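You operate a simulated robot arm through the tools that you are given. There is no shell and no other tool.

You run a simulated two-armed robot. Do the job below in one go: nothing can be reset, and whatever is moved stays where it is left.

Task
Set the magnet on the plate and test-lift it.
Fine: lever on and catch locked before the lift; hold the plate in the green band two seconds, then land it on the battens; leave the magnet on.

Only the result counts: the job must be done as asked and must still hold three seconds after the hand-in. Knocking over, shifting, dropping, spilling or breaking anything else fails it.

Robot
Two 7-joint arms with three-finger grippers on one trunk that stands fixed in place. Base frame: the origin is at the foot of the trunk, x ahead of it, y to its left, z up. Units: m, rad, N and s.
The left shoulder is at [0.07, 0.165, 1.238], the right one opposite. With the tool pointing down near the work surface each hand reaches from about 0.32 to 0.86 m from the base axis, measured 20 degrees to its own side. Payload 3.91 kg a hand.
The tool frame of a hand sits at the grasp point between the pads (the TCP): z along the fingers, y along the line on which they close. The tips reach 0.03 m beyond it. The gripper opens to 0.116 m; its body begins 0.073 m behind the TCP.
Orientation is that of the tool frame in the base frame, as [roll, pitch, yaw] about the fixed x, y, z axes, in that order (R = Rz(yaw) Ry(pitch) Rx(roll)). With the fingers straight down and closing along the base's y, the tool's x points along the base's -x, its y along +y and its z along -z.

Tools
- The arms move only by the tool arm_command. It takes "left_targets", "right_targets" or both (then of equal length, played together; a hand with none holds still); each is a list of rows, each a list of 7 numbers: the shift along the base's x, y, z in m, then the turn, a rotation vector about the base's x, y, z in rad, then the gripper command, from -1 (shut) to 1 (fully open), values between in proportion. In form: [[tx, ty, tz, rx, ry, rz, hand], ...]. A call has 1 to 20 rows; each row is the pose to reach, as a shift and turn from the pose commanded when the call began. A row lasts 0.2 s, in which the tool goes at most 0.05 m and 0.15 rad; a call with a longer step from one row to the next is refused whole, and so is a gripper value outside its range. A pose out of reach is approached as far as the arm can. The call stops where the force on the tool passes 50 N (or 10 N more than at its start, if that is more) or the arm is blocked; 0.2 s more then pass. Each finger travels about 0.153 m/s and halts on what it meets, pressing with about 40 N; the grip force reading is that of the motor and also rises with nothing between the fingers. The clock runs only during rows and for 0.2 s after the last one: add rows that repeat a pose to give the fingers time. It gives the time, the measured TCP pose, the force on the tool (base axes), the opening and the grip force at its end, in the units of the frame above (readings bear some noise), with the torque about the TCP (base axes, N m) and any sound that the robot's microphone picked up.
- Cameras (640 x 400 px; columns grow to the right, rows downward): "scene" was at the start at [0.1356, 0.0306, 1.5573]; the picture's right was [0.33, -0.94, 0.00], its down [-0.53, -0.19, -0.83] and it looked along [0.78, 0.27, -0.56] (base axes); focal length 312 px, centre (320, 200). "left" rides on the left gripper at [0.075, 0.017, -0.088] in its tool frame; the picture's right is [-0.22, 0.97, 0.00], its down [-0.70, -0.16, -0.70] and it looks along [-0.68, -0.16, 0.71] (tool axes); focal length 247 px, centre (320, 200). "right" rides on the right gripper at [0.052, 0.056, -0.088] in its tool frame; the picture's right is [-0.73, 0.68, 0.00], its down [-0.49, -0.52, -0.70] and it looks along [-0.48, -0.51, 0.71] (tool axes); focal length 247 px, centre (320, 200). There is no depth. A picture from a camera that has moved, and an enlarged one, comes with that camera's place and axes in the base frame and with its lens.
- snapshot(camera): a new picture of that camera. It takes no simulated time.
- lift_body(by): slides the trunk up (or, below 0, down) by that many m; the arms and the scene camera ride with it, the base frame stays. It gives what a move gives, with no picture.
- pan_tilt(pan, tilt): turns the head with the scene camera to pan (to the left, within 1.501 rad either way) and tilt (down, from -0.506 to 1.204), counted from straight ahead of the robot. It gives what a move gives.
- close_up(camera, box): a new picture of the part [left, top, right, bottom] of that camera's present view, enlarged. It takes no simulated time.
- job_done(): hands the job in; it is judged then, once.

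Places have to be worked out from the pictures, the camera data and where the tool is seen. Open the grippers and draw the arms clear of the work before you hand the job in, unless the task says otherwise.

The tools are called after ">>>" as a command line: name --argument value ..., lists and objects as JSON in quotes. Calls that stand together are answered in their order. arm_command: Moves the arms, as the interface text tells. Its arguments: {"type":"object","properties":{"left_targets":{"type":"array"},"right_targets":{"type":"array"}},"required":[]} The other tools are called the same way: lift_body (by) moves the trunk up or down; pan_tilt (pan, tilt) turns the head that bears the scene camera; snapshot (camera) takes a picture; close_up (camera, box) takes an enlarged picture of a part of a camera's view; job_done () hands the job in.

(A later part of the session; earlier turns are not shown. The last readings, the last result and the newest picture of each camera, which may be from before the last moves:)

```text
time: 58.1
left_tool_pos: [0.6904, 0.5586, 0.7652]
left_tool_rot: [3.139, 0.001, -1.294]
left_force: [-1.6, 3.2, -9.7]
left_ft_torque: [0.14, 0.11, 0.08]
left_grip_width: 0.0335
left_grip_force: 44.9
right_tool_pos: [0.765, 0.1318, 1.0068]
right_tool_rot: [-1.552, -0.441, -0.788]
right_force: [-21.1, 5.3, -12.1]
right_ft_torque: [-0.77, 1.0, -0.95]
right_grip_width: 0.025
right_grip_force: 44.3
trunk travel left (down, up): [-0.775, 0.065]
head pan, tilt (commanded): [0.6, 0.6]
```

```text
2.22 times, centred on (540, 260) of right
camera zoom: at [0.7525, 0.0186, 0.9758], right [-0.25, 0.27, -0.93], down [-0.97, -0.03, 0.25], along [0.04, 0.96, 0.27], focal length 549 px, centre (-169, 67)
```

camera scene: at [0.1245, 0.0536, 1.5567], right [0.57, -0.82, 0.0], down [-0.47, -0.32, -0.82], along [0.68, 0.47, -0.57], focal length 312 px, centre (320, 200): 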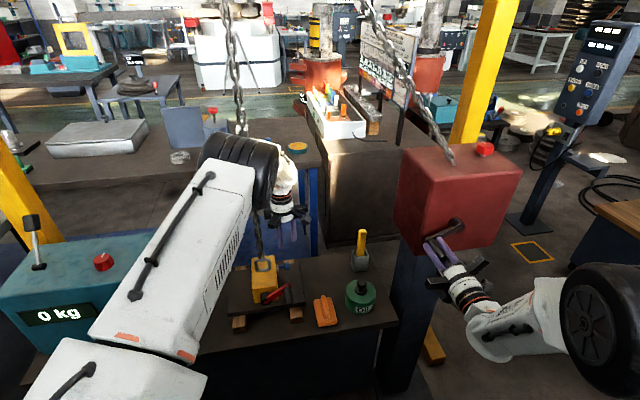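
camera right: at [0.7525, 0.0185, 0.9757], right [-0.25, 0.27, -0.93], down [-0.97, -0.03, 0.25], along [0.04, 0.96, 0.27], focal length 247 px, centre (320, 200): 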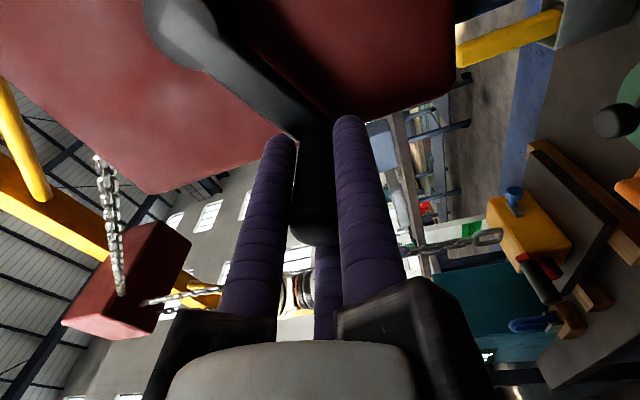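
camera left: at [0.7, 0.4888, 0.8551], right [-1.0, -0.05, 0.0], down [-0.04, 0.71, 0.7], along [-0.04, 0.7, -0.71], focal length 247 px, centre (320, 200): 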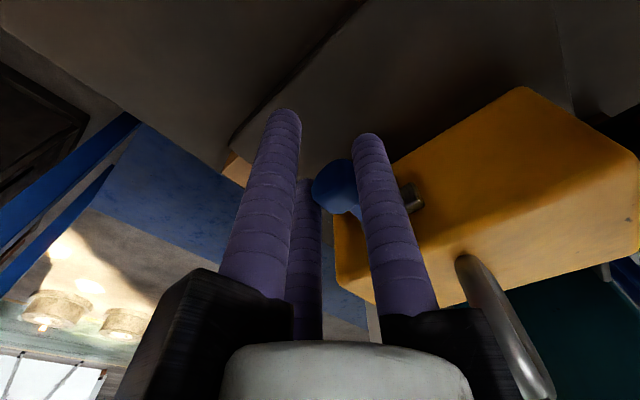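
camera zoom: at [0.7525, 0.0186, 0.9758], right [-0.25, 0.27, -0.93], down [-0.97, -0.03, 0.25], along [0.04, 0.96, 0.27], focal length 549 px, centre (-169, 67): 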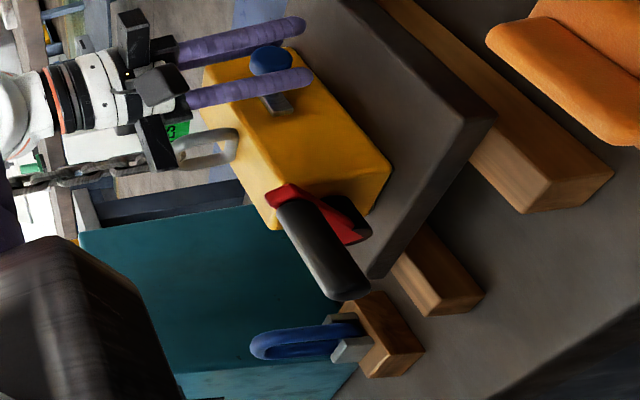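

The steel bar and knob slid forward together with little force while the magnet stayed put, so it is a sliding bolt. I'll keep sliding it toward the front until it stops.

>>> arm_command --left_targets '[[-0.0021, -0.0022, 0, 0, 0, 0, -0.5], [-0.0042, -0.0043, 0, 0, 0, 0, -0.5], [-0.0063, -0.0065, 0, 0, 0, 0, -0.5], [-0.0084, -0.0086, 0, 0, 0, 0, -0.5]]'

>>> close_up --camera "right" --box '[480, 160, 580, 240]'

>>> close_up --camera "right" --box '[440, 170, 640, 350]'

```text
time: 59.1
left_tool_pos: [0.6818, 0.55, 0.7661]
left_tool_rot: [3.14, -0.003, -1.295]
left_force: [-1.0, 2.4, -24.9]
left_ft_torque: [-0.77, -0.78, -0.01]
left_grip_width: 0.0338
left_grip_force: 44.9
right_tool_pos: [0.7647, 0.1312, 1.0062]
right_tool_rot: [-1.554, -0.441, -0.787]
right_force: [-26.2, -0.3, -9.0]
right_ft_torque: [-0.57, 0.54, -1.08]
right_grip_width: 0.0249
right_grip_force: 44.7
trunk travel left (down, up): [-0.775, 0.065]
head pan, tilt (commanded): [0.6, 0.6]
```

```text
5.00 times, centred on (530, 200) of right
camera zoom: at [0.7526, 0.0184, 0.9754], right [-0.25, 0.27, -0.93], down [-0.97, -0.03, 0.25], along [0.04, 0.96, 0.27], focal length 1235 px, centre (-730, 200)
```

zoom: 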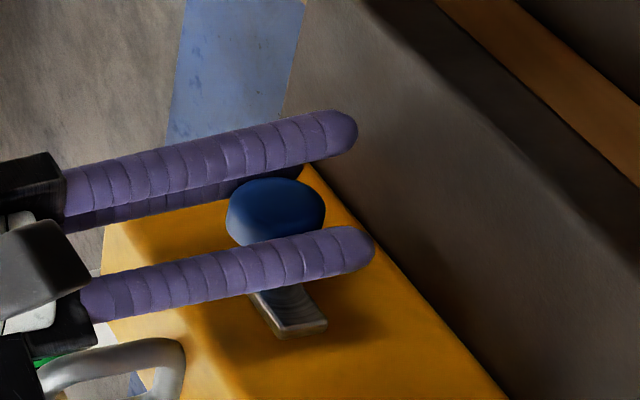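

```text
2.22 times, centred on (540, 260) of right
camera zoom: at [0.7526, 0.0184, 0.9754], right [-0.25, 0.27, -0.93], down [-0.97, -0.03, 0.25], along [0.04, 0.96, 0.27], focal length 549 px, centre (-169, 67)
```

zoom: 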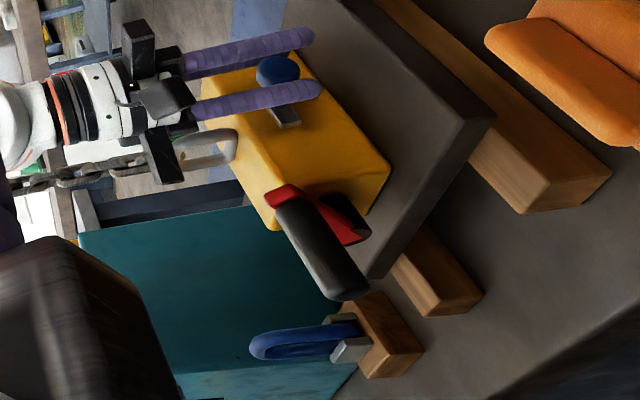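

It has slid about 20 mm in total and still moves freely. The only load is vertical, from a slight height mismatch, so I'll lower 1.5 mm and continue.

>>> arm_command --left_targets '[[-0.0014, -0.0014, -0.0015, 0, 0, 0, -0.5], [-0.0035, -0.0036, -0.0015, 0, 0, 0, -0.5], [-0.0056, -0.0057, -0.0015, 0, 0, 0, -0.5], [-0.0077, -0.0079, -0.0015, 0, 0, 0, -0.5]]'

>>> close_up --camera "right" --box '[480, 160, 580, 240]'

>>> close_up --camera "right" --box '[440, 170, 640, 350]'

```text
time: 60.1
left_tool_pos: [0.675, 0.5441, 0.765]
left_tool_rot: [-3.141, -0.001, -1.296]
left_force: [-4.2, 7.3, -8.4]
left_ft_torque: [-0.28, -0.13, -0.13]
left_grip_width: 0.0337
left_grip_force: 45.2
right_tool_pos: [0.7653, 0.1324, 1.0067]
right_tool_rot: [-1.553, -0.443, -0.788]
right_force: [-18.7, 1.2, -13.2]
right_ft_torque: [-0.83, 1.37, -0.84]
right_grip_width: 0.0249
right_grip_force: 45.0
trunk travel left (down, up): [-0.775, 0.065]
head pan, tilt (commanded): [0.6, 0.6]
```

```text
5.00 times, centred on (530, 200) of right
camera zoom: at [0.7527, 0.0185, 0.9755], right [-0.25, 0.27, -0.93], down [-0.97, -0.03, 0.25], along [0.04, 0.96, 0.27], focal length 1235 px, centre (-730, 200)
```

zoom: 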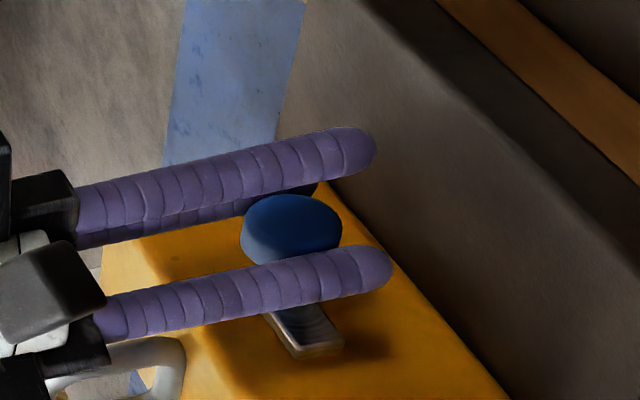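

```text
2.22 times, centred on (540, 260) of right
camera zoom: at [0.7527, 0.0185, 0.9755], right [-0.25, 0.27, -0.93], down [-0.97, -0.03, 0.25], along [0.04, 0.96, 0.27], focal length 549 px, centre (-169, 67)
```

zoom: 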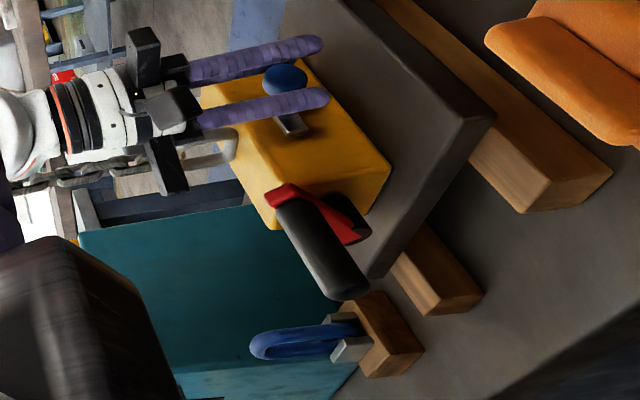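

The catch is still sliding freely, about 30 mm so far, and the magnet hasn't moved. I'll continue in 10–12 mm steps, watching for the stop.

>>> arm_command --left_targets '[[-0.0021, -0.0022, -0.0005, 0, 0, 0, -0.5], [-0.0042, -0.0043, -0.0005, 0, 0, 0, -0.5], [-0.0063, -0.0065, -0.0005, 0, 0, 0, -0.5], [-0.0084, -0.0086, -0.0005, 0, 0, 0, -0.5]]'

>>> close_up --camera "right" --box '[480, 160, 580, 240]'

>>> snapshot --camera "left"

```text
time: 61.1
left_tool_pos: [0.6698, 0.5389, 0.7663]
left_tool_rot: [-3.13, 0.004, -1.292]
left_force: [7.5, 9.3, -14.0]
left_ft_torque: [-0.65, -0.91, -0.22]
left_grip_width: 0.0337
left_grip_force: 45.0
right_tool_pos: [0.7647, 0.132, 1.0056]
right_tool_rot: [-1.553, -0.437, -0.787]
right_force: [-6.7, 4.9, 6.3]
right_ft_torque: [-0.61, 0.97, -1.12]
right_grip_width: 0.0251
right_grip_force: 44.3
trunk travel left (down, up): [-0.775, 0.065]
head pan, tilt (commanded): [0.6, 0.6]
stopped in row 4 (left hand): the force on the tool passed its limit at 53 N (the readings are from after the stop); the commanded pose is now the measured one
```

```text
5.00 times, centred on (530, 200) of right
camera zoom: at [0.753, 0.0186, 0.9747], right [-0.26, 0.27, -0.93], down [-0.97, -0.04, 0.26], along [0.04, 0.96, 0.27], focal length 1235 px, centre (-730, 200)
```

zoom: 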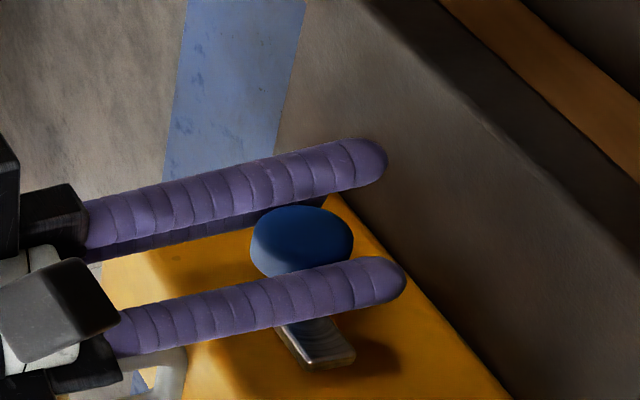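

```text
taken
camera left: at [0.6729, 0.4618, 0.8547], right [-1.0, -0.05, -0.01], down [-0.04, 0.71, 0.7], along [-0.03, 0.7, -0.71], focal length 247 px, centre (320, 200)
```

left: 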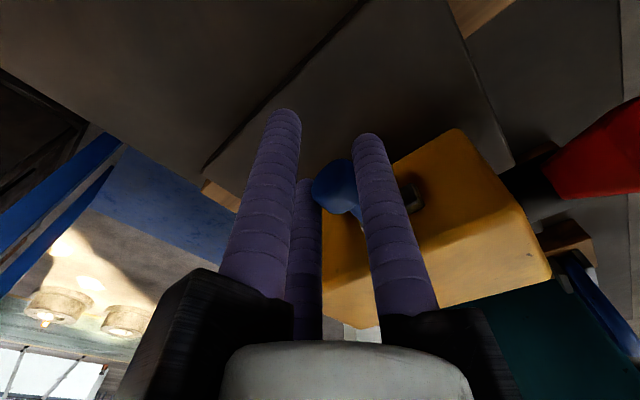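

The catch hit a firm stop after about 37 mm of travel. I'll open the fingers slightly, lift straight up, and inspect the catch and lever.

>>> arm_command --left_targets '[[0, 0, 0, 0, 0, 0, -0.3], [0, 0, 0, 0, 0, 0, -0.1], [0, 0, 0, 0, 0, 0, -0.1], [0, 0, 0.03, 0, 0, 0, -0.1], [0, 0, 0.07, 0, 0, 0, -0.1], [0, 0, 0.11, 0, 0, 0, -0.1], [0, 0, 0.15, 0, 0, 0, -0.1], [0.02, -0.025, 0.18, 0, 0, 0, -0.1], [0.03, -0.065, 0.2, 0, 0, 0, -0.1], [0.03, -0.065, 0.2, 0, 0, 0, -0.1]]'

>>> close_up --camera "right" --box '[480, 160, 620, 280]'

>>> snapshot --camera "left"

>>> close_up --camera "scene" --box '[220, 240, 320, 310]'

```text
time: 63.3
left_tool_pos: [0.6989, 0.4771, 0.9693]
left_tool_rot: [-3.13, 0.004, -1.293]
left_force: [-0.3, -0.1, 0.3]
left_ft_torque: [-0.02, -0.01, 0.02]
left_grip_width: 0.0521
left_grip_force: 0.1
right_tool_pos: [0.765, 0.131, 1.0043]
right_tool_rot: [-1.553, -0.44, -0.788]
right_force: [3.7, 18.5, 0.7]
right_ft_torque: [-0.69, 1.18, -0.55]
right_grip_width: 0.0248
right_grip_force: 45.2
trunk travel left (down, up): [-0.775, 0.065]
head pan, tilt (commanded): [0.6, 0.6]
```

```text
3.33 times, centred on (550, 220) of right
camera zoom: at [0.7529, 0.0185, 0.9748], right [-0.25, 0.27, -0.93], down [-0.97, -0.03, 0.26], along [0.04, 0.96, 0.27], focal length 823 px, centre (-447, 133)
```

zoom: 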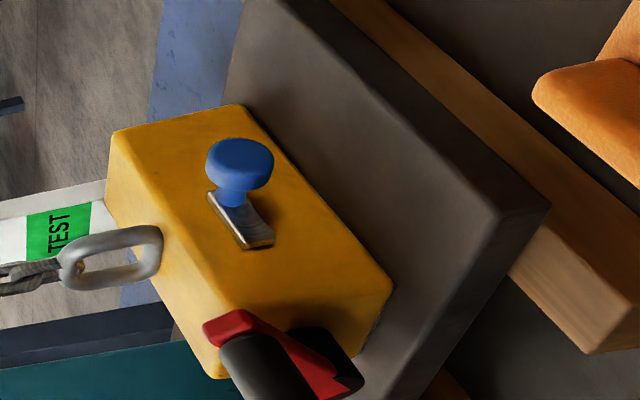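

```text
taken
camera left: at [0.7029, 0.399, 1.0572], right [-1.0, -0.05, -0.01], down [-0.04, 0.71, 0.7], along [-0.03, 0.7, -0.71], focal length 247 px, centre (320, 200)
```

left: 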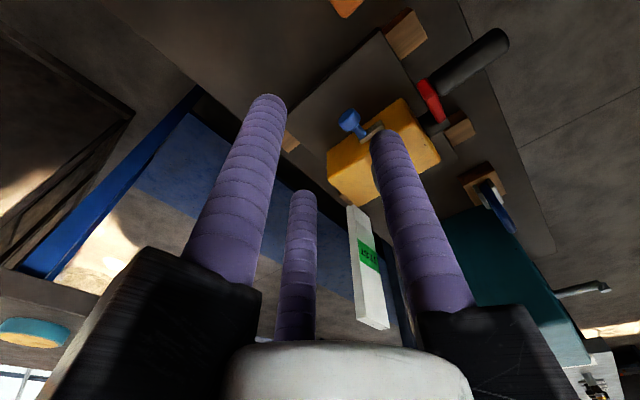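

```text
5.71 times, centred on (270, 275) of scene
camera zoom: at [0.1257, 0.0552, 1.5565], right [0.57, -0.82, 0.0], down [-0.47, -0.32, -0.82], along [0.68, 0.47, -0.57], focal length 1782 px, centre (606, -229)
```

zoom: 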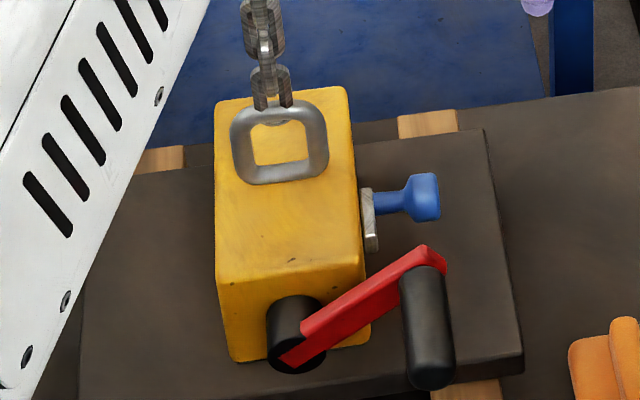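

The bolt now sits about 37 mm forward of where it was, with the lever still over to the right. Next I need a level sight line of the plate against the green band, so I'll bring the left hand round in front of the bench.

>>> arm_command --left_targets '[[-0.03, -0.003, 0.008, 0, 0, -0.131, -0.1], [-0.065, -0.007, 0.016, 0, 0, -0.262, -0.1], [-0.1, -0.011, 0.024, 0, 0, -0.393, -0.1], [-0.136, -0.016, 0.032, 0, 0, -0.524, -0.1], [-0.172, -0.021, 0.04, 0, 0, -0.654, -0.1], [-0.208, -0.026, 0.048, 0, 0, -0.785, -0.1], [-0.244, -0.032, 0.056, 0, 0, -0.916, -0.1], [-0.279, -0.037, 0.061, 0, 0, -1.047, -0.1], [-0.279, -0.037, 0.061, 0, 0, -1.047, -0.1]]'

>>> arm_command --left_targets '[[-0.013, 0.004, -0.028, 0.0804, -0.0781, 0, -0.1], [-0.026, 0.008, -0.056, 0.1608, -0.1563, 0, -0.1], [-0.039, 0.012, -0.084, 0.2412, -0.2345, 0, -0.1], [-0.052, 0.016, -0.112, 0.3217, -0.3127, 0, -0.1], [-0.065, 0.02, -0.14, 0.4021, -0.3909, 0, -0.1], [-0.078, 0.024, -0.168, 0.4825, -0.469, 0, -0.1], [-0.091, 0.028, -0.2, 0.5629, -0.5471, 0, -0.1], [-0.091, 0.028, -0.2, 0.5629, -0.5471, 0, -0.1]]'

>>> snapshot --camera "left"

>>> snapshot --camera "scene"

```text
time: 65.3
left_tool_pos: [0.4201, 0.4369, 1.0292]
left_tool_rot: [-3.127, 0.005, -2.343]
left_force: [0.6, 0.4, 1.0]
left_ft_torque: [-0.02, 0.02, -0.02]
left_grip_width: 0.0525
left_grip_force: 0.0
right_tool_pos: [0.7659, 0.1318, 1.0058]
right_tool_rot: [-1.554, -0.439, -0.787]
right_force: [2.6, 19.0, -0.1]
right_ft_torque: [-0.97, 1.21, -1.01]
right_grip_width: 0.0248
right_grip_force: 45.6
trunk travel left (down, up): [-0.775, 0.065]
head pan, tilt (commanded): [0.6, 0.6]
```

```text
time: 67.1
left_tool_pos: [0.3293, 0.4647, 0.826]
left_tool_rot: [-3.126, 0.789, -2.34]
left_force: [0.6, 0.1, -0.3]
left_ft_torque: [-0.01, -0.02, 0.0]
left_grip_width: 0.0525
left_grip_force: 0.0
left hand out of reach, approached as far as the arm can: row 4, 5, 6
right_tool_pos: [0.7652, 0.1321, 1.0051]
right_tool_rot: [-1.552, -0.439, -0.786]
right_force: [2.8, 17.6, -1.3]
right_ft_torque: [-0.74, 1.29, -0.51]
right_grip_width: 0.025
right_grip_force: 45.2
trunk travel left (down, up): [-0.775, 0.065]
head pan, tilt (commanded): [0.6, 0.6]
```

```text
taken
camera left: at [0.236, 0.3942, 0.8363], right [-0.58, 0.8, 0.15], down [0.1, -0.11, 0.99], along [0.81, 0.59, -0.02], focal length 247 px, centre (320, 200)
```

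left: 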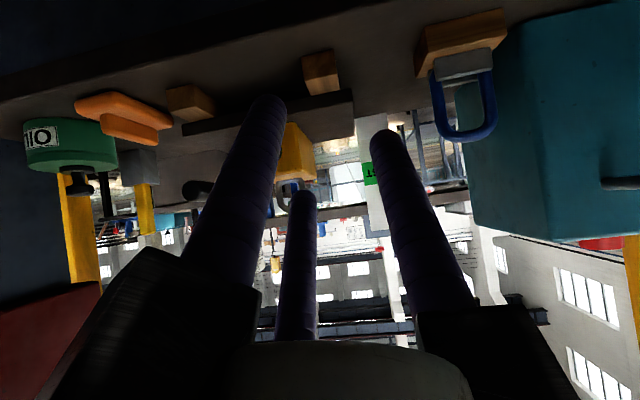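

```text
taken
camera scene: at [0.1257, 0.0548, 1.5565], right [0.57, -0.82, 0.0], down [-0.47, -0.32, -0.82], along [0.68, 0.47, -0.57], focal length 312 px, centre (320, 200)
```

scene: 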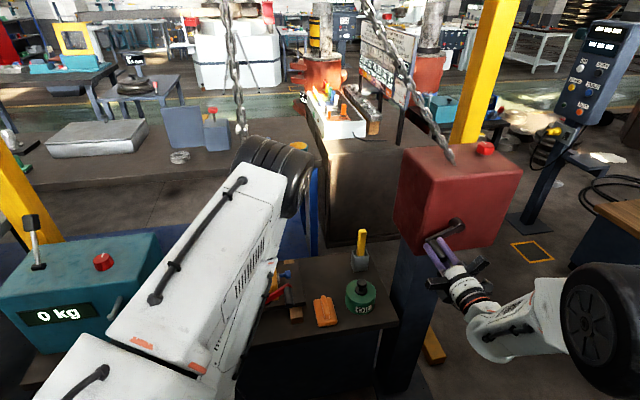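

The level view works, but a finger hides the gauge. I'll open the left gripper fully so the fingers move out of the way, then enlarge.

>>> arm_command --left_targets '[[0, 0, 0, 0, 0, 0, 0.4], [0, 0, 0, 0, 0, 0, 1], [0, 0, 0, 0, 0, 0, 1], [0, 0, 0, 0, 0, 0, 1]]'

>>> snapshot --camera "left"

>>> close_up --camera "left" --box '[160, 70, 440, 245]'

```text
time: 68.1
left_tool_pos: [0.3293, 0.4633, 0.8267]
left_tool_rot: [-3.126, 0.79, -2.34]
left_force: [-0.7, 0.6, 0.1]
left_ft_torque: [0.03, -0.02, -0.01]
left_grip_width: 0.1159
left_grip_force: 0.1
right_tool_pos: [0.765, 0.1309, 1.0051]
right_tool_rot: [-1.553, -0.441, -0.787]
right_force: [1.4, 17.0, -1.5]
right_ft_torque: [-0.81, 1.24, -0.67]
right_grip_width: 0.0251
right_grip_force: 45.0
trunk travel left (down, up): [-0.775, 0.065]
head pan, tilt (commanded): [0.6, 0.6]
```

```text
taken
camera left: at [0.2364, 0.3944, 0.8365], right [-0.58, 0.8, 0.15], down [0.1, -0.11, 0.99], along [0.81, 0.59, -0.02], focal length 247 px, centre (320, 200)
```

left: 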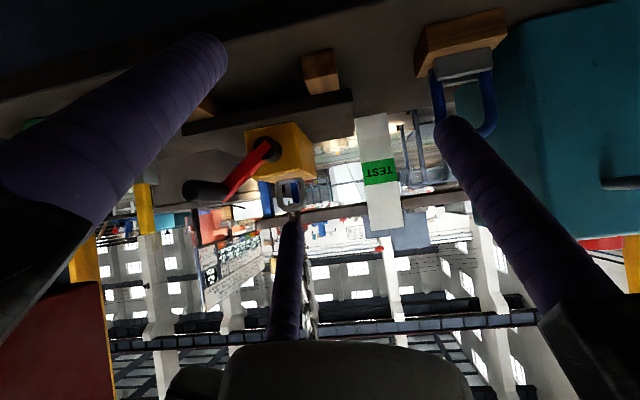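

```text
2.29 times, centred on (300, 158) of left
camera zoom: at [0.2364, 0.3944, 0.8365], right [-0.58, 0.8, 0.15], down [0.1, -0.11, 0.99], along [0.81, 0.59, -0.02], focal length 564 px, centre (366, 297)
```

zoom: 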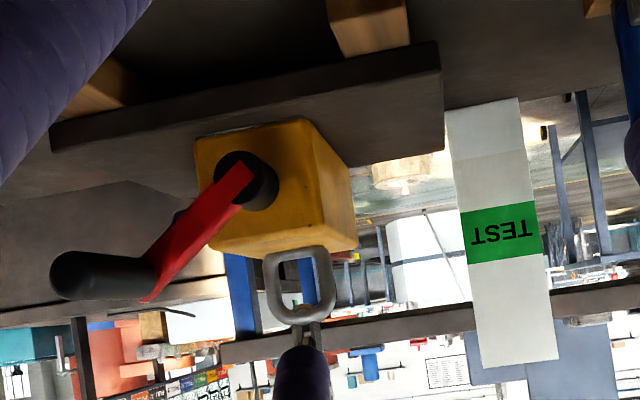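

I now have a clear sight line. The band spans about z = 0.760–0.811, and the plate rests with its underside at about 0.693 and top at about 0.711. I need to lift it about 0.083 m, roughly 1.65 rad of crank plus slack. I'll start clockwise gently to take up slack and feel the load.

>>> arm_command --right_targets '[[-0.001, 0.0016, 0.0037, 0.0349, 0.0359, 0, -1], [-0.002, 0.0033, 0.0075, 0.0697, 0.0717, 0, -1], [-0.0027, 0.004, 0.0116, 0.1046, 0.1076, 0, -1], [-0.0034, 0.0047, 0.0157, 0.1394, 0.1434, 0, -1]]'

>>> close_up --camera "left" --box '[160, 70, 440, 245]'

>>> close_up --camera "scene" --box '[0, 230, 160, 350]'

```text
time: 69.1
left_tool_pos: [0.3297, 0.4641, 0.8275]
left_tool_rot: [-3.127, 0.79, -2.34]
left_force: [0.4, -0.1, 0.0]
left_ft_torque: [0.05, 0.01, 0.02]
left_grip_width: 0.1158
left_grip_force: 0.1
right_tool_pos: [0.7621, 0.1351, 1.0186]
right_tool_rot: [-1.562, -0.237, -0.784]
right_force: [-8.3, 9.4, -19.0]
right_ft_torque: [-0.81, 1.92, 0.12]
right_grip_width: 0.0247
right_grip_force: 44.0
trunk travel left (down, up): [-0.775, 0.065]
head pan, tilt (commanded): [0.6, 0.6]
```

```text
2.29 times, centred on (300, 158) of left
camera zoom: at [0.2367, 0.3937, 0.8365], right [-0.58, 0.8, 0.15], down [0.1, -0.11, 0.99], along [0.81, 0.59, -0.02], focal length 564 px, centre (366, 297)
```

zoom: 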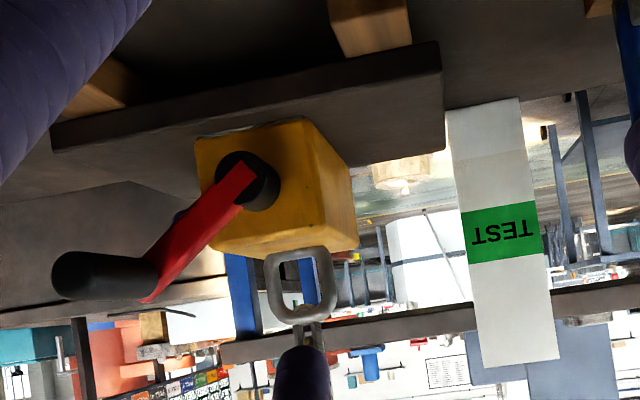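

```text
3.33 times, centred on (80, 290) of scene
camera zoom: at [0.1266, 0.0537, 1.5563], right [0.57, -0.82, 0.0], down [-0.47, -0.32, -0.82], along [0.68, 0.47, -0.57], focal length 1039 px, centre (1120, -100)
```

zoom: 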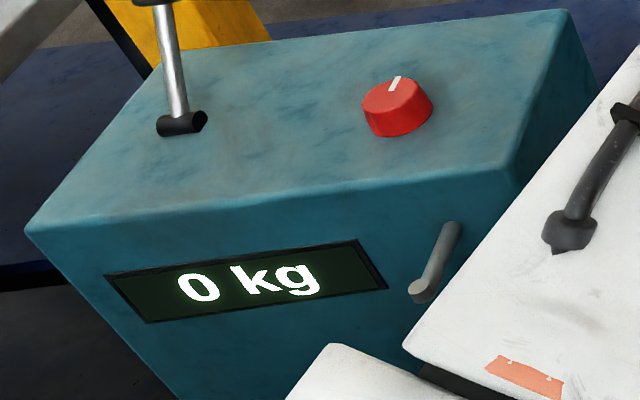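

Resistance is building to about 20 N and the plate hasn't risen yet. I'll continue another 0.2 rad and watch.

>>> arm_command --right_targets '[[-0.0004, 0.0004, 0.0042, 0.0349, 0.0359, 0, -1], [-0.0008, 0.0008, 0.0085, 0.0697, 0.0717, 0, -1], [-0.001, 0.0009, 0.0128, 0.1046, 0.1076, 0, -1], [-0.0011, 0.001, 0.017, 0.1394, 0.1434, 0, -1]]'

>>> close_up --camera "left" --box '[160, 70, 440, 245]'

>>> close_up --camera "scene" --box '[0, 230, 160, 350]'

```text
time: 70.1
left_tool_pos: [0.3301, 0.4642, 0.8274]
left_tool_rot: [-3.125, 0.79, -2.338]
left_force: [0.3, -1.1, -0.2]
left_ft_torque: [0.0, 0.01, 0.03]
left_grip_width: 0.1161
left_grip_force: 0.1
right_tool_pos: [0.7586, 0.1375, 1.0366]
right_tool_rot: [-1.562, -0.04, -0.787]
right_force: [-17.9, 7.7, -13.7]
right_ft_torque: [-0.7, 1.92, 0.98]
right_grip_width: 0.0246
right_grip_force: 45.1
trunk travel left (down, up): [-0.775, 0.065]
head pan, tilt (commanded): [0.6, 0.6]
```

```text
2.29 times, centred on (300, 158) of left
camera zoom: at [0.2355, 0.3935, 0.8372], right [-0.58, 0.8, 0.15], down [0.1, -0.11, 0.99], along [0.81, 0.59, -0.02], focal length 564 px, centre (366, 297)
```

zoom: 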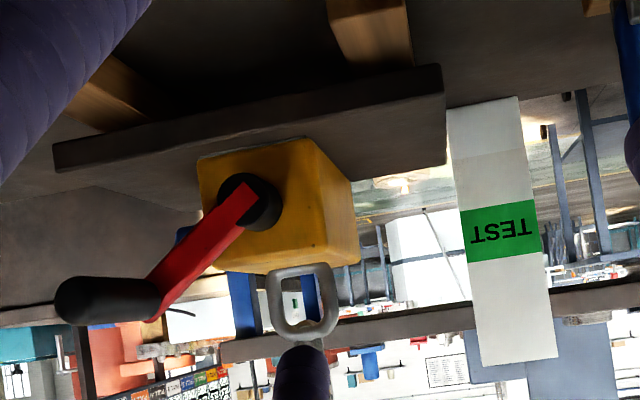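

```text
3.33 times, centred on (80, 290) of scene
camera zoom: at [0.124, 0.0533, 1.5567], right [0.57, -0.82, 0.0], down [-0.47, -0.32, -0.82], along [0.68, 0.47, -0.57], focal length 1039 px, centre (1120, -100)
```

zoom: 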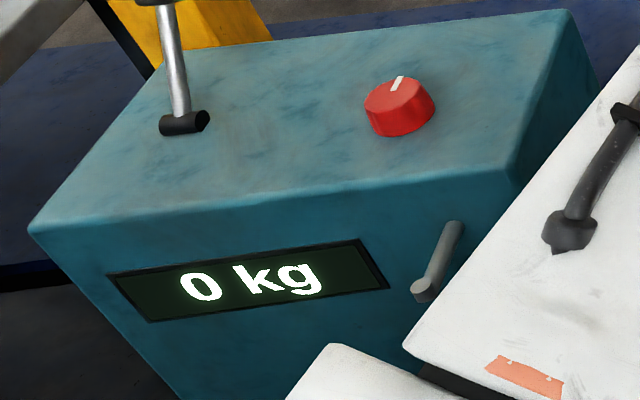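

The plate is lifting level with the magnet, up about 13 mm so far, and the load at the crank is only about 15–20 N. I'll continue clockwise another 0.5 rad.

>>> arm_command --right_targets '[[-0.0007, 0.0, 0.0086, 0.0697, 0.0717, 0, -1], [0.0003, -0.001, 0.0171, 0.1394, 0.1434, 0, -1], [0.0019, -0.0025, 0.0254, 0.2091, 0.2151, 0, -1], [0.0041, -0.0047, 0.0334, 0.2788, 0.2868, 0, -1], [0.0069, -0.0074, 0.0411, 0.3485, 0.3585, 0, -1]]'

>>> close_up --camera "left" --box '[160, 70, 440, 245]'

```text
time: 71.3
left_tool_pos: [0.33, 0.4629, 0.8263]
left_tool_rot: [-3.125, 0.789, -2.338]
left_force: [-0.3, -0.6, -0.2]
left_ft_torque: [0.04, -0.02, -0.01]
left_grip_width: 0.1163
left_grip_force: 0.0
right_tool_pos: [0.7665, 0.1299, 1.0801]
right_tool_rot: [-1.568, 0.459, -0.789]
right_force: [-7.2, 8.2, -9.0]
right_ft_torque: [0.37, 0.59, 1.68]
right_grip_width: 0.0244
right_grip_force: 45.3
trunk travel left (down, up): [-0.775, 0.065]
head pan, tilt (commanded): [0.6, 0.6]
```

```text
2.29 times, centred on (300, 158) of left
camera zoom: at [0.2363, 0.3935, 0.837], right [-0.58, 0.8, 0.15], down [0.1, -0.11, 0.99], along [0.81, 0.59, -0.02], focal length 564 px, centre (366, 297)
```

zoom: 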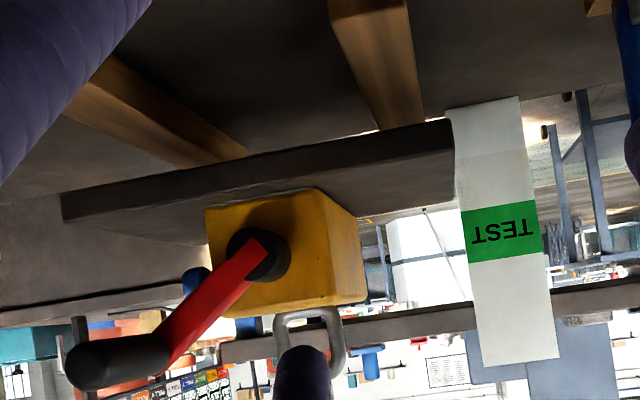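

The plate is up about 45 mm and level, at roughly 0.059 m per radian. I'll turn another 0.4 rad and compare with the band.

>>> arm_command --right_targets '[[0.0033, -0.0032, 0.0073, 0.0697, 0.0717, 0, -1], [0.0071, -0.0069, 0.0141, 0.1394, 0.1434, 0, -1], [0.0117, -0.0114, 0.0199, 0.2091, 0.2151, 0, -1], [0.0165, -0.016, 0.0252, 0.2788, 0.2868, 0, -1]]'

>>> close_up --camera "left" --box '[160, 70, 440, 245]'

>>> snapshot --camera "scene"

```text
time: 72.3
left_tool_pos: [0.3306, 0.4634, 0.8271]
left_tool_rot: [-3.126, 0.79, -2.338]
left_force: [-0.4, 0.4, 0.9]
left_ft_torque: [0.0, -0.02, -0.01]
left_grip_width: 0.116
left_grip_force: 0.0
right_tool_pos: [0.783, 0.1139, 1.1055]
right_tool_rot: [-1.578, 0.861, -0.796]
right_force: [-2.9, 11.7, -5.2]
right_ft_torque: [1.64, -0.5, 0.56]
right_grip_width: 0.0242
right_grip_force: 44.8
trunk travel left (down, up): [-0.775, 0.065]
head pan, tilt (commanded): [0.6, 0.6]
```

```text
2.29 times, centred on (300, 158) of left
camera zoom: at [0.236, 0.3937, 0.8371], right [-0.58, 0.8, 0.15], down [0.1, -0.11, 0.99], along [0.81, 0.59, -0.02], focal length 564 px, centre (366, 297)
```

zoom: 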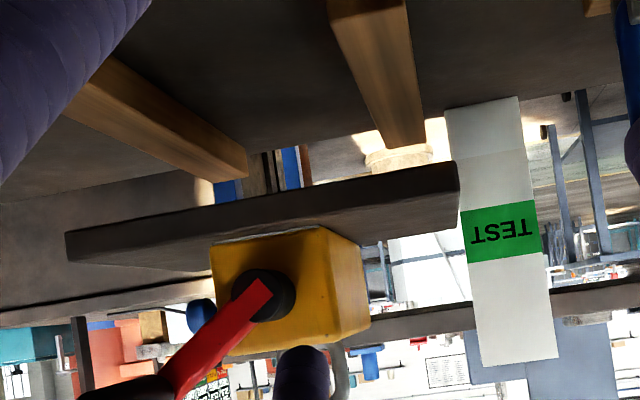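

```text
taken
camera scene: at [0.1251, 0.0535, 1.5567], right [0.57, -0.82, 0.0], down [-0.47, -0.32, -0.82], along [0.68, 0.47, -0.57], focal length 312 px, centre (320, 200)
```

scene: 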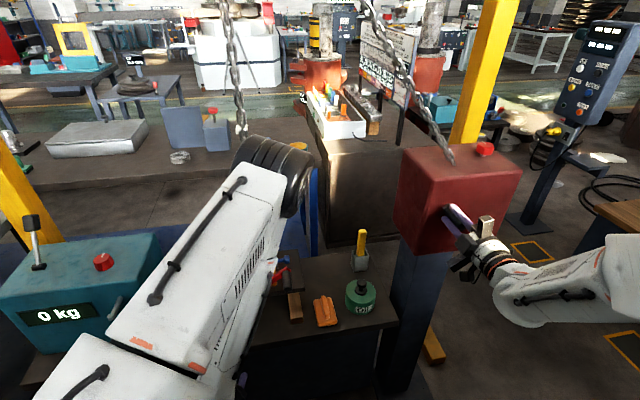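

The plate now spans about z = 0.764–0.779, just inside the lower part of the band (0.760–0.811). I'll raise it about 14 mm more to centre it.

>>> arm_command --right_targets '[[0.0029, -0.0028, 0.0027, 0.0401, 0.0412, 0, -1], [0.0059, -0.0057, 0.0053, 0.0802, 0.0825, 0, -1], [0.009, -0.0088, 0.0075, 0.1202, 0.1237, 0, -1], [0.0122, -0.0118, 0.0096, 0.1603, 0.1649, 0, -1], [0.0122, -0.0118, 0.0096, 0.1603, 0.1649, 0, -1]]'

>>> close_up --camera "left" --box '[160, 70, 440, 245]'

>>> close_up --camera "left" --box '[330, 120, 430, 220]'

```text
time: 73.5
left_tool_pos: [0.33, 0.4626, 0.8268]
left_tool_rot: [-3.127, 0.79, -2.338]
left_force: [0.0, 0.3, -0.4]
left_ft_torque: [0.0, 0.0, 0.0]
left_grip_width: 0.1161
left_grip_force: 0.0
right_tool_pos: [0.7949, 0.1009, 1.1153]
right_tool_rot: [-1.592, 1.091, -0.806]
right_force: [-1.3, 8.8, -1.0]
right_ft_torque: [0.53, 0.19, -0.38]
right_grip_width: 0.0245
right_grip_force: 45.4
trunk travel left (down, up): [-0.775, 0.065]
head pan, tilt (commanded): [0.6, 0.6]
```

```text
2.29 times, centred on (300, 158) of left
camera zoom: at [0.236, 0.3934, 0.8372], right [-0.58, 0.8, 0.15], down [0.1, -0.11, 0.99], along [0.81, 0.59, -0.02], focal length 564 px, centre (366, 297)
```

zoom: 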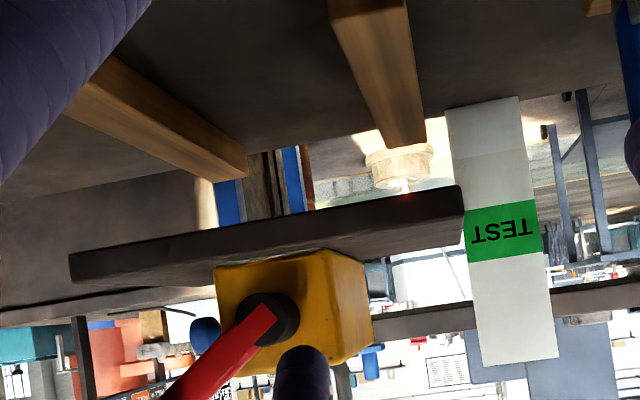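

```text
4.00 times, centred on (380, 170) of left
camera zoom: at [0.236, 0.3934, 0.8372], right [-0.58, 0.8, 0.15], down [0.1, -0.11, 0.99], along [0.81, 0.59, -0.02], focal length 988 px, centre (80, 320)
```

zoom: 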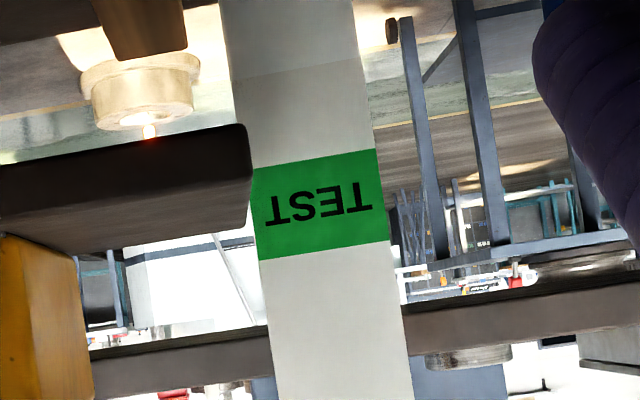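

The plate spans about z = 0.778–0.796, centred in the band (0.761–0.810). I'll hold still for about 4 seconds.

>>> arm_command --right_targets '[[0, 0, 0, 0, 0, 0, -1], [0, 0, 0, 0, 0, 0, -1], [0, 0, 0, 0, 0, 0, -1], [0, 0, 0, 0, 0, 0, -1], [0, 0, 0, 0, 0, 0, -1], [0, 0, 0, 0, 0, 0, -1], [0, 0, 0, 0, 0, 0, -1], [0, 0, 0, 0, 0, 0, -1], [0, 0, 0, 0, 0, 0, -1], [0, 0, 0, 0, 0, 0, -1], [0, 0, 0, 0, 0, 0, -1], [0, 0, 0, 0, 0, 0, -1], [0, 0, 0, 0, 0, 0, -1], [0, 0, 0, 0, 0, 0, -1], [0, 0, 0, 0, 0, 0, -1], [0, 0, 0, 0, 0, 0, -1], [0, 0, 0, 0, 0, 0, -1], [0, 0, 0, 0, 0, 0, -1], [0, 0, 0, 0, 0, 0, -1]]'

>>> close_up --camera "left" --box '[330, 120, 430, 220]'

>>> snapshot --camera "scene"

>>> snapshot --camera "right"

```text
time: 77.5
left_tool_pos: [0.3296, 0.4629, 0.8275]
left_tool_rot: [-3.127, 0.79, -2.339]
left_force: [1.2, -0.4, 0.7]
left_ft_torque: [-0.01, 0.03, 0.01]
left_grip_width: 0.1163
left_grip_force: 0.1
right_tool_pos: [0.7962, 0.1009, 1.1146]
right_tool_rot: [-1.588, 1.092, -0.805]
right_force: [10.2, 5.2, 8.6]
right_ft_torque: [0.41, -1.11, 0.83]
right_grip_width: 0.0238
right_grip_force: 44.9
trunk travel left (down, up): [-0.775, 0.065]
head pan, tilt (commanded): [0.6, 0.6]
```

```text
4.00 times, centred on (380, 170) of left
camera zoom: at [0.2361, 0.393, 0.8374], right [-0.58, 0.8, 0.15], down [0.1, -0.11, 0.99], along [0.81, 0.59, -0.02], focal length 988 px, centre (80, 320)
```

zoom: 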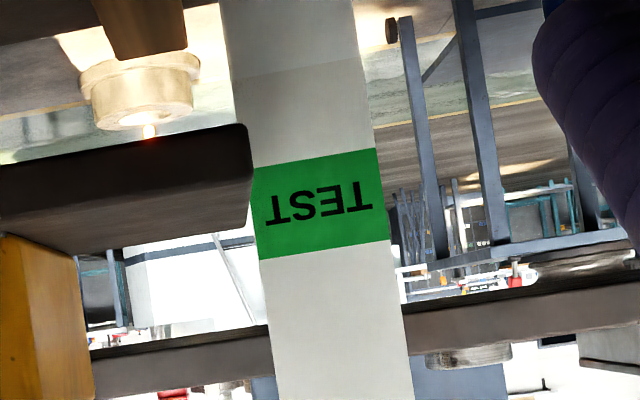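

```text
taken
camera scene: at [0.1251, 0.0522, 1.5567], right [0.57, -0.82, 0.0], down [-0.47, -0.32, -0.82], along [0.68, 0.47, -0.57], focal length 312 px, centre (320, 200)
```

scene: 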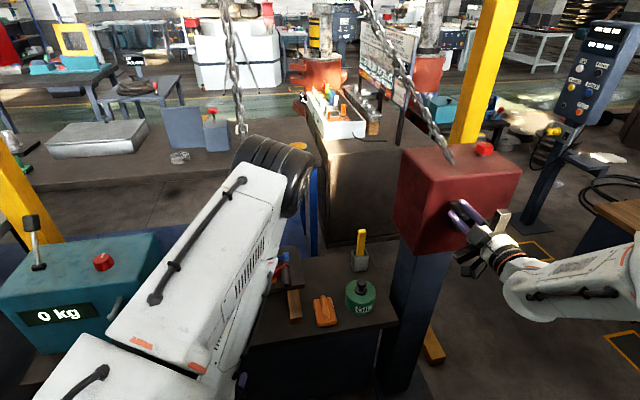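

```text
taken
camera right: at [0.7133, 0.0556, 1.0431], right [-0.66, 0.67, 0.33], down [-0.32, -0.66, 0.68], along [0.68, 0.34, 0.65], focal length 247 px, centre (320, 200)
```

right: 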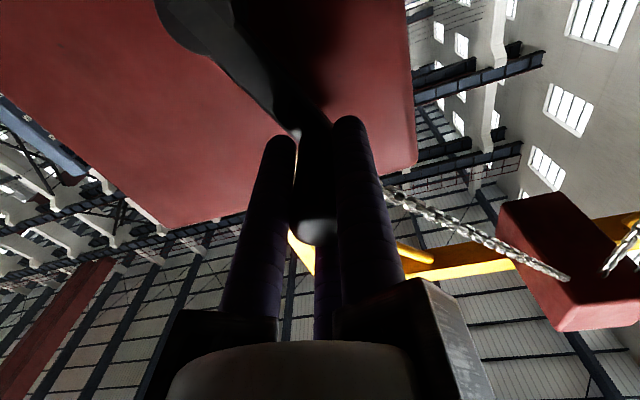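

It held steady for over 4 seconds, still centred in the band. Now I'll lower it by turning counter-clockwise back along the measured path.

>>> arm_command --right_targets '[[-0.0055, 0.0054, -0.0037, -0.0697, -0.0717, 0, -1], [-0.0108, 0.0105, -0.0081, -0.1394, -0.1434, 0, -1], [-0.0156, 0.0152, -0.0132, -0.2091, -0.2151, 0, -1], [-0.0201, 0.0196, -0.019, -0.2788, -0.2868, 0, -1], [-0.0243, 0.0236, -0.0254, -0.3485, -0.3585, 0, -1], [-0.0277, 0.027, -0.0325, -0.4182, -0.4302, 0, -1]]'

>>> close_up --camera "left" --box '[160, 70, 440, 245]'

```text
time: 78.9
left_tool_pos: [0.3287, 0.4649, 0.8277]
left_tool_rot: [-3.122, 0.79, -2.337]
left_force: [-0.4, -0.5, 0.7]
left_ft_torque: [0.02, 0.03, 0.02]
left_grip_width: 0.1161
left_grip_force: 0.0
right_tool_pos: [0.7718, 0.1248, 1.0898]
right_tool_rot: [-1.556, 0.491, -0.792]
right_force: [4.1, 22.4, 21.9]
right_ft_torque: [-1.31, 0.53, 0.45]
right_grip_width: 0.0246
right_grip_force: 45.0
trunk travel left (down, up): [-0.775, 0.065]
head pan, tilt (commanded): [0.6, 0.6]
```

```text
2.29 times, centred on (300, 158) of left
camera zoom: at [0.2349, 0.3944, 0.8373], right [-0.58, 0.8, 0.15], down [0.1, -0.11, 0.99], along [0.81, 0.59, -0.02], focal length 564 px, centre (366, 297)
```

zoom: 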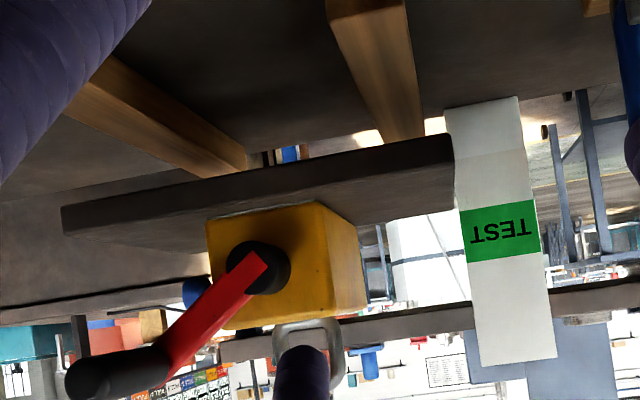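

It is lowering smoothly, with the hand lagging a little. I'll let it settle before continuing.

>>> arm_command --right_targets '[[0.0005, 0.0005, 0, 0, 0, 0, -1], [0.0007, 0.0007, 0, 0, 0, 0, -1], [0.0007, 0.0007, 0, 0, 0, 0, -1]]'

>>> snapshot --camera "right"

```text
time: 79.7
left_tool_pos: [0.3271, 0.4652, 0.826]
left_tool_rot: [-3.122, 0.791, -2.335]
left_force: [0.1, -0.4, 0.1]
left_ft_torque: [0.03, 0.02, -0.01]
left_grip_width: 0.1157
left_grip_force: 0.0
right_tool_pos: [0.7693, 0.1255, 1.0883]
right_tool_rot: [-1.557, 0.494, -0.795]
right_force: [1.2, 25.4, 26.5]
right_ft_torque: [-0.86, -0.06, 0.56]
right_grip_width: 0.0244
right_grip_force: 45.4
trunk travel left (down, up): [-0.775, 0.065]
head pan, tilt (commanded): [0.6, 0.6]
```

```text
taken
camera right: at [0.7195, 0.0497, 1.0122], right [-0.67, 0.7, -0.25], down [-0.63, -0.36, 0.68], along [0.38, 0.62, 0.69], focal length 247 px, centre (320, 200)
```

right: 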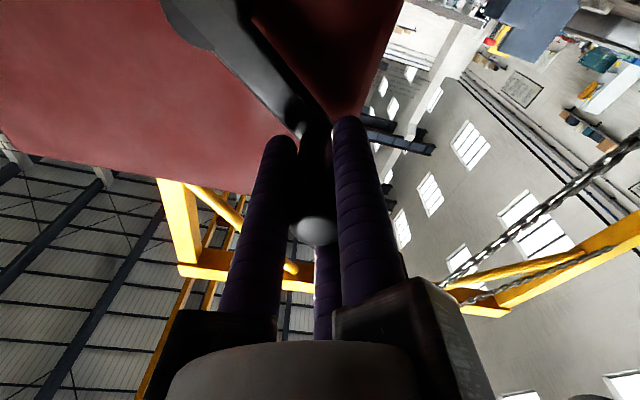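

Only a radial and axial strain remains. I'll use a slightly larger radius and continue lowering 0.5 rad.

>>> arm_command --right_targets '[[-0.0031, 0.0044, -0.007, -0.0697, -0.0717, 0, -1], [-0.0055, 0.0068, -0.0151, -0.1394, -0.1434, 0, -1], [-0.0073, 0.0085, -0.0235, -0.2091, -0.2151, 0, -1], [-0.0085, 0.0097, -0.0321, -0.2788, -0.2868, 0, -1], [-0.0088, 0.0099, -0.0408, -0.3485, -0.3585, 0, -1]]'

>>> close_up --camera "left" --box '[160, 70, 440, 245]'

```text
time: 80.9
left_tool_pos: [0.3296, 0.4615, 0.8279]
left_tool_rot: [-3.125, 0.793, -2.341]
left_force: [-0.1, -0.1, 0.1]
left_ft_torque: [0.01, 0.0, 0.01]
left_grip_width: 0.1159
left_grip_force: 0.1
right_tool_pos: [0.7574, 0.1369, 1.039]
right_tool_rot: [-1.565, -0.012, -0.788]
right_force: [-8.7, 0.1, 1.7]
right_ft_torque: [-0.74, 0.61, -0.34]
right_grip_width: 0.0246
right_grip_force: 45.0
trunk travel left (down, up): [-0.775, 0.065]
head pan, tilt (commanded): [0.6, 0.6]
```

```text
2.29 times, centred on (300, 158) of left
camera zoom: at [0.2354, 0.3921, 0.8378], right [-0.58, 0.8, 0.15], down [0.1, -0.11, 0.99], along [0.81, 0.59, -0.01], focal length 564 px, centre (366, 297)
```

zoom: 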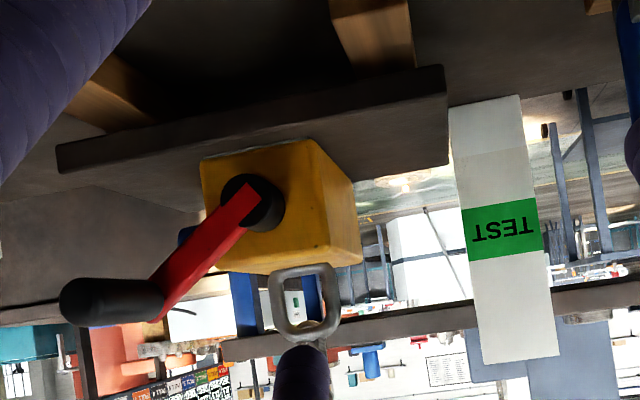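

The plate is about 13 mm above the battens, lined up as before, with low forces. I'll lower the last part at half speed.

>>> arm_command --right_targets '[[0.0001, -0.0001, -0.0044, -0.0349, -0.0359, 0, -1], [0.0003, -0.0003, -0.0087, -0.0697, -0.0717, 0, -1], [0.0006, -0.0006, -0.013, -0.1046, -0.1076, 0, -1], [0.0009, -0.0009, -0.0173, -0.1394, -0.1434, 0, -1], [0.0018, -0.0018, -0.0215, -0.1743, -0.1793, 0, -1], [0.003, -0.0029, -0.0255, -0.2091, -0.2151, 0, -1]]'

>>> close_up --camera "left" --box '[160, 70, 440, 245]'

>>> close_up --camera "right" --box '[440, 170, 640, 350]'

```text
time: 82.3
left_tool_pos: [0.3292, 0.4631, 0.8299]
left_tool_rot: [-3.129, 0.793, -2.339]
left_force: [0.0, 0.3, 0.4]
left_ft_torque: [0.01, -0.01, -0.03]
left_grip_width: 0.116
left_grip_force: 0.0
right_tool_pos: [0.7597, 0.1339, 1.0162]
right_tool_rot: [-1.555, -0.311, -0.789]
right_force: [-17.0, -5.7, -5.4]
right_ft_torque: [-1.17, 1.49, -0.51]
right_grip_width: 0.0251
right_grip_force: 45.1
trunk travel left (down, up): [-0.775, 0.065]
head pan, tilt (commanded): [0.6, 0.6]
```

```text
2.29 times, centred on (300, 158) of left
camera zoom: at [0.2349, 0.3922, 0.8381], right [-0.58, 0.8, 0.15], down [0.1, -0.11, 0.99], along [0.81, 0.59, -0.01], focal length 564 px, centre (366, 297)
```

zoom: 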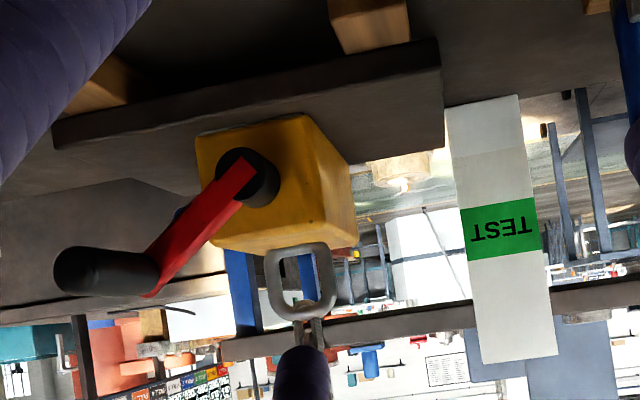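

```text
2.22 times, centred on (540, 260) of right
camera zoom: at [0.7454, 0.0239, 0.9773], right [-0.34, 0.35, -0.87], down [-0.94, -0.06, 0.34], along [0.07, 0.93, 0.35], focal length 549 px, centre (-169, 67)
```

zoom: 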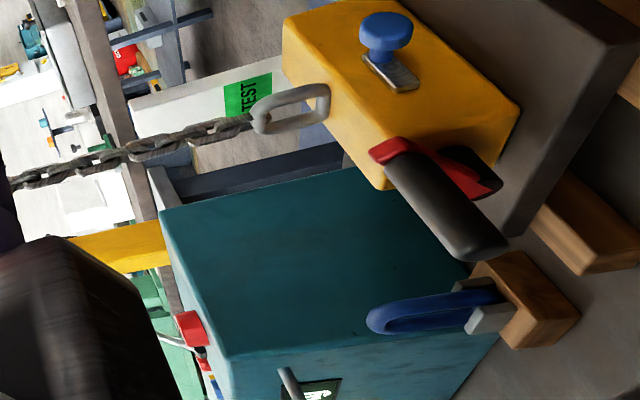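

The plate is back on the battens exactly where it was. I'll give another 0.1 rad of slack so the battens carry all the weight.

>>> arm_command --right_targets '[[0.0013, -0.0013, -0.0038, -0.0349, -0.0359, 0, -1], [0.0027, -0.0027, -0.0077, -0.0697, -0.0717, 0, -1], [0.0027, -0.0027, -0.0077, -0.0697, -0.0717, 0, -1]]'

>>> close_up --camera "left" --box '[160, 70, 440, 245]'

>>> close_up --camera "right" --box '[440, 140, 640, 320]'

```text
time: 83.1
left_tool_pos: [0.327, 0.4625, 0.8279]
left_tool_rot: [-3.125, 0.792, -2.339]
left_force: [-0.1, -0.7, -0.1]
left_ft_torque: [0.0, 0.0, -0.05]
left_grip_width: 0.1158
left_grip_force: 0.1
right_tool_pos: [0.763, 0.1314, 1.0081]
right_tool_rot: [-1.553, -0.411, -0.787]
right_force: [-24.2, -5.5, -9.2]
right_ft_torque: [-0.72, 0.82, -0.65]
right_grip_width: 0.0251
right_grip_force: 44.7
trunk travel left (down, up): [-0.775, 0.065]
head pan, tilt (commanded): [0.6, 0.6]
```

```text
2.29 times, centred on (300, 158) of left
camera zoom: at [0.2342, 0.3923, 0.8382], right [-0.58, 0.8, 0.15], down [0.1, -0.11, 0.99], along [0.81, 0.59, -0.01], focal length 564 px, centre (366, 297)
```

zoom: 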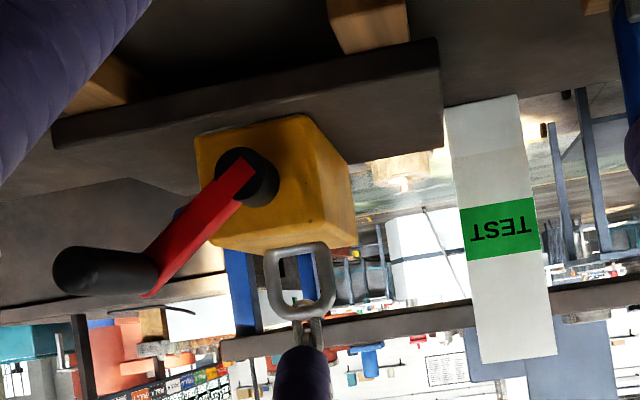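

```text
2.22 times, centred on (540, 230) of right
camera zoom: at [0.7502, 0.0193, 0.9761], right [-0.27, 0.29, -0.92], down [-0.96, -0.04, 0.27], along [0.04, 0.96, 0.29], focal length 549 px, centre (-169, 133)
```

zoom: 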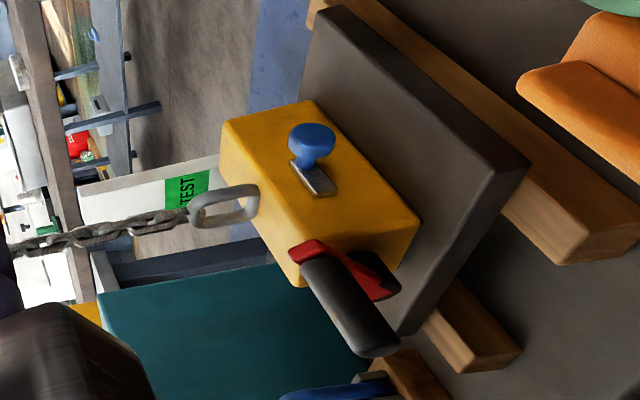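

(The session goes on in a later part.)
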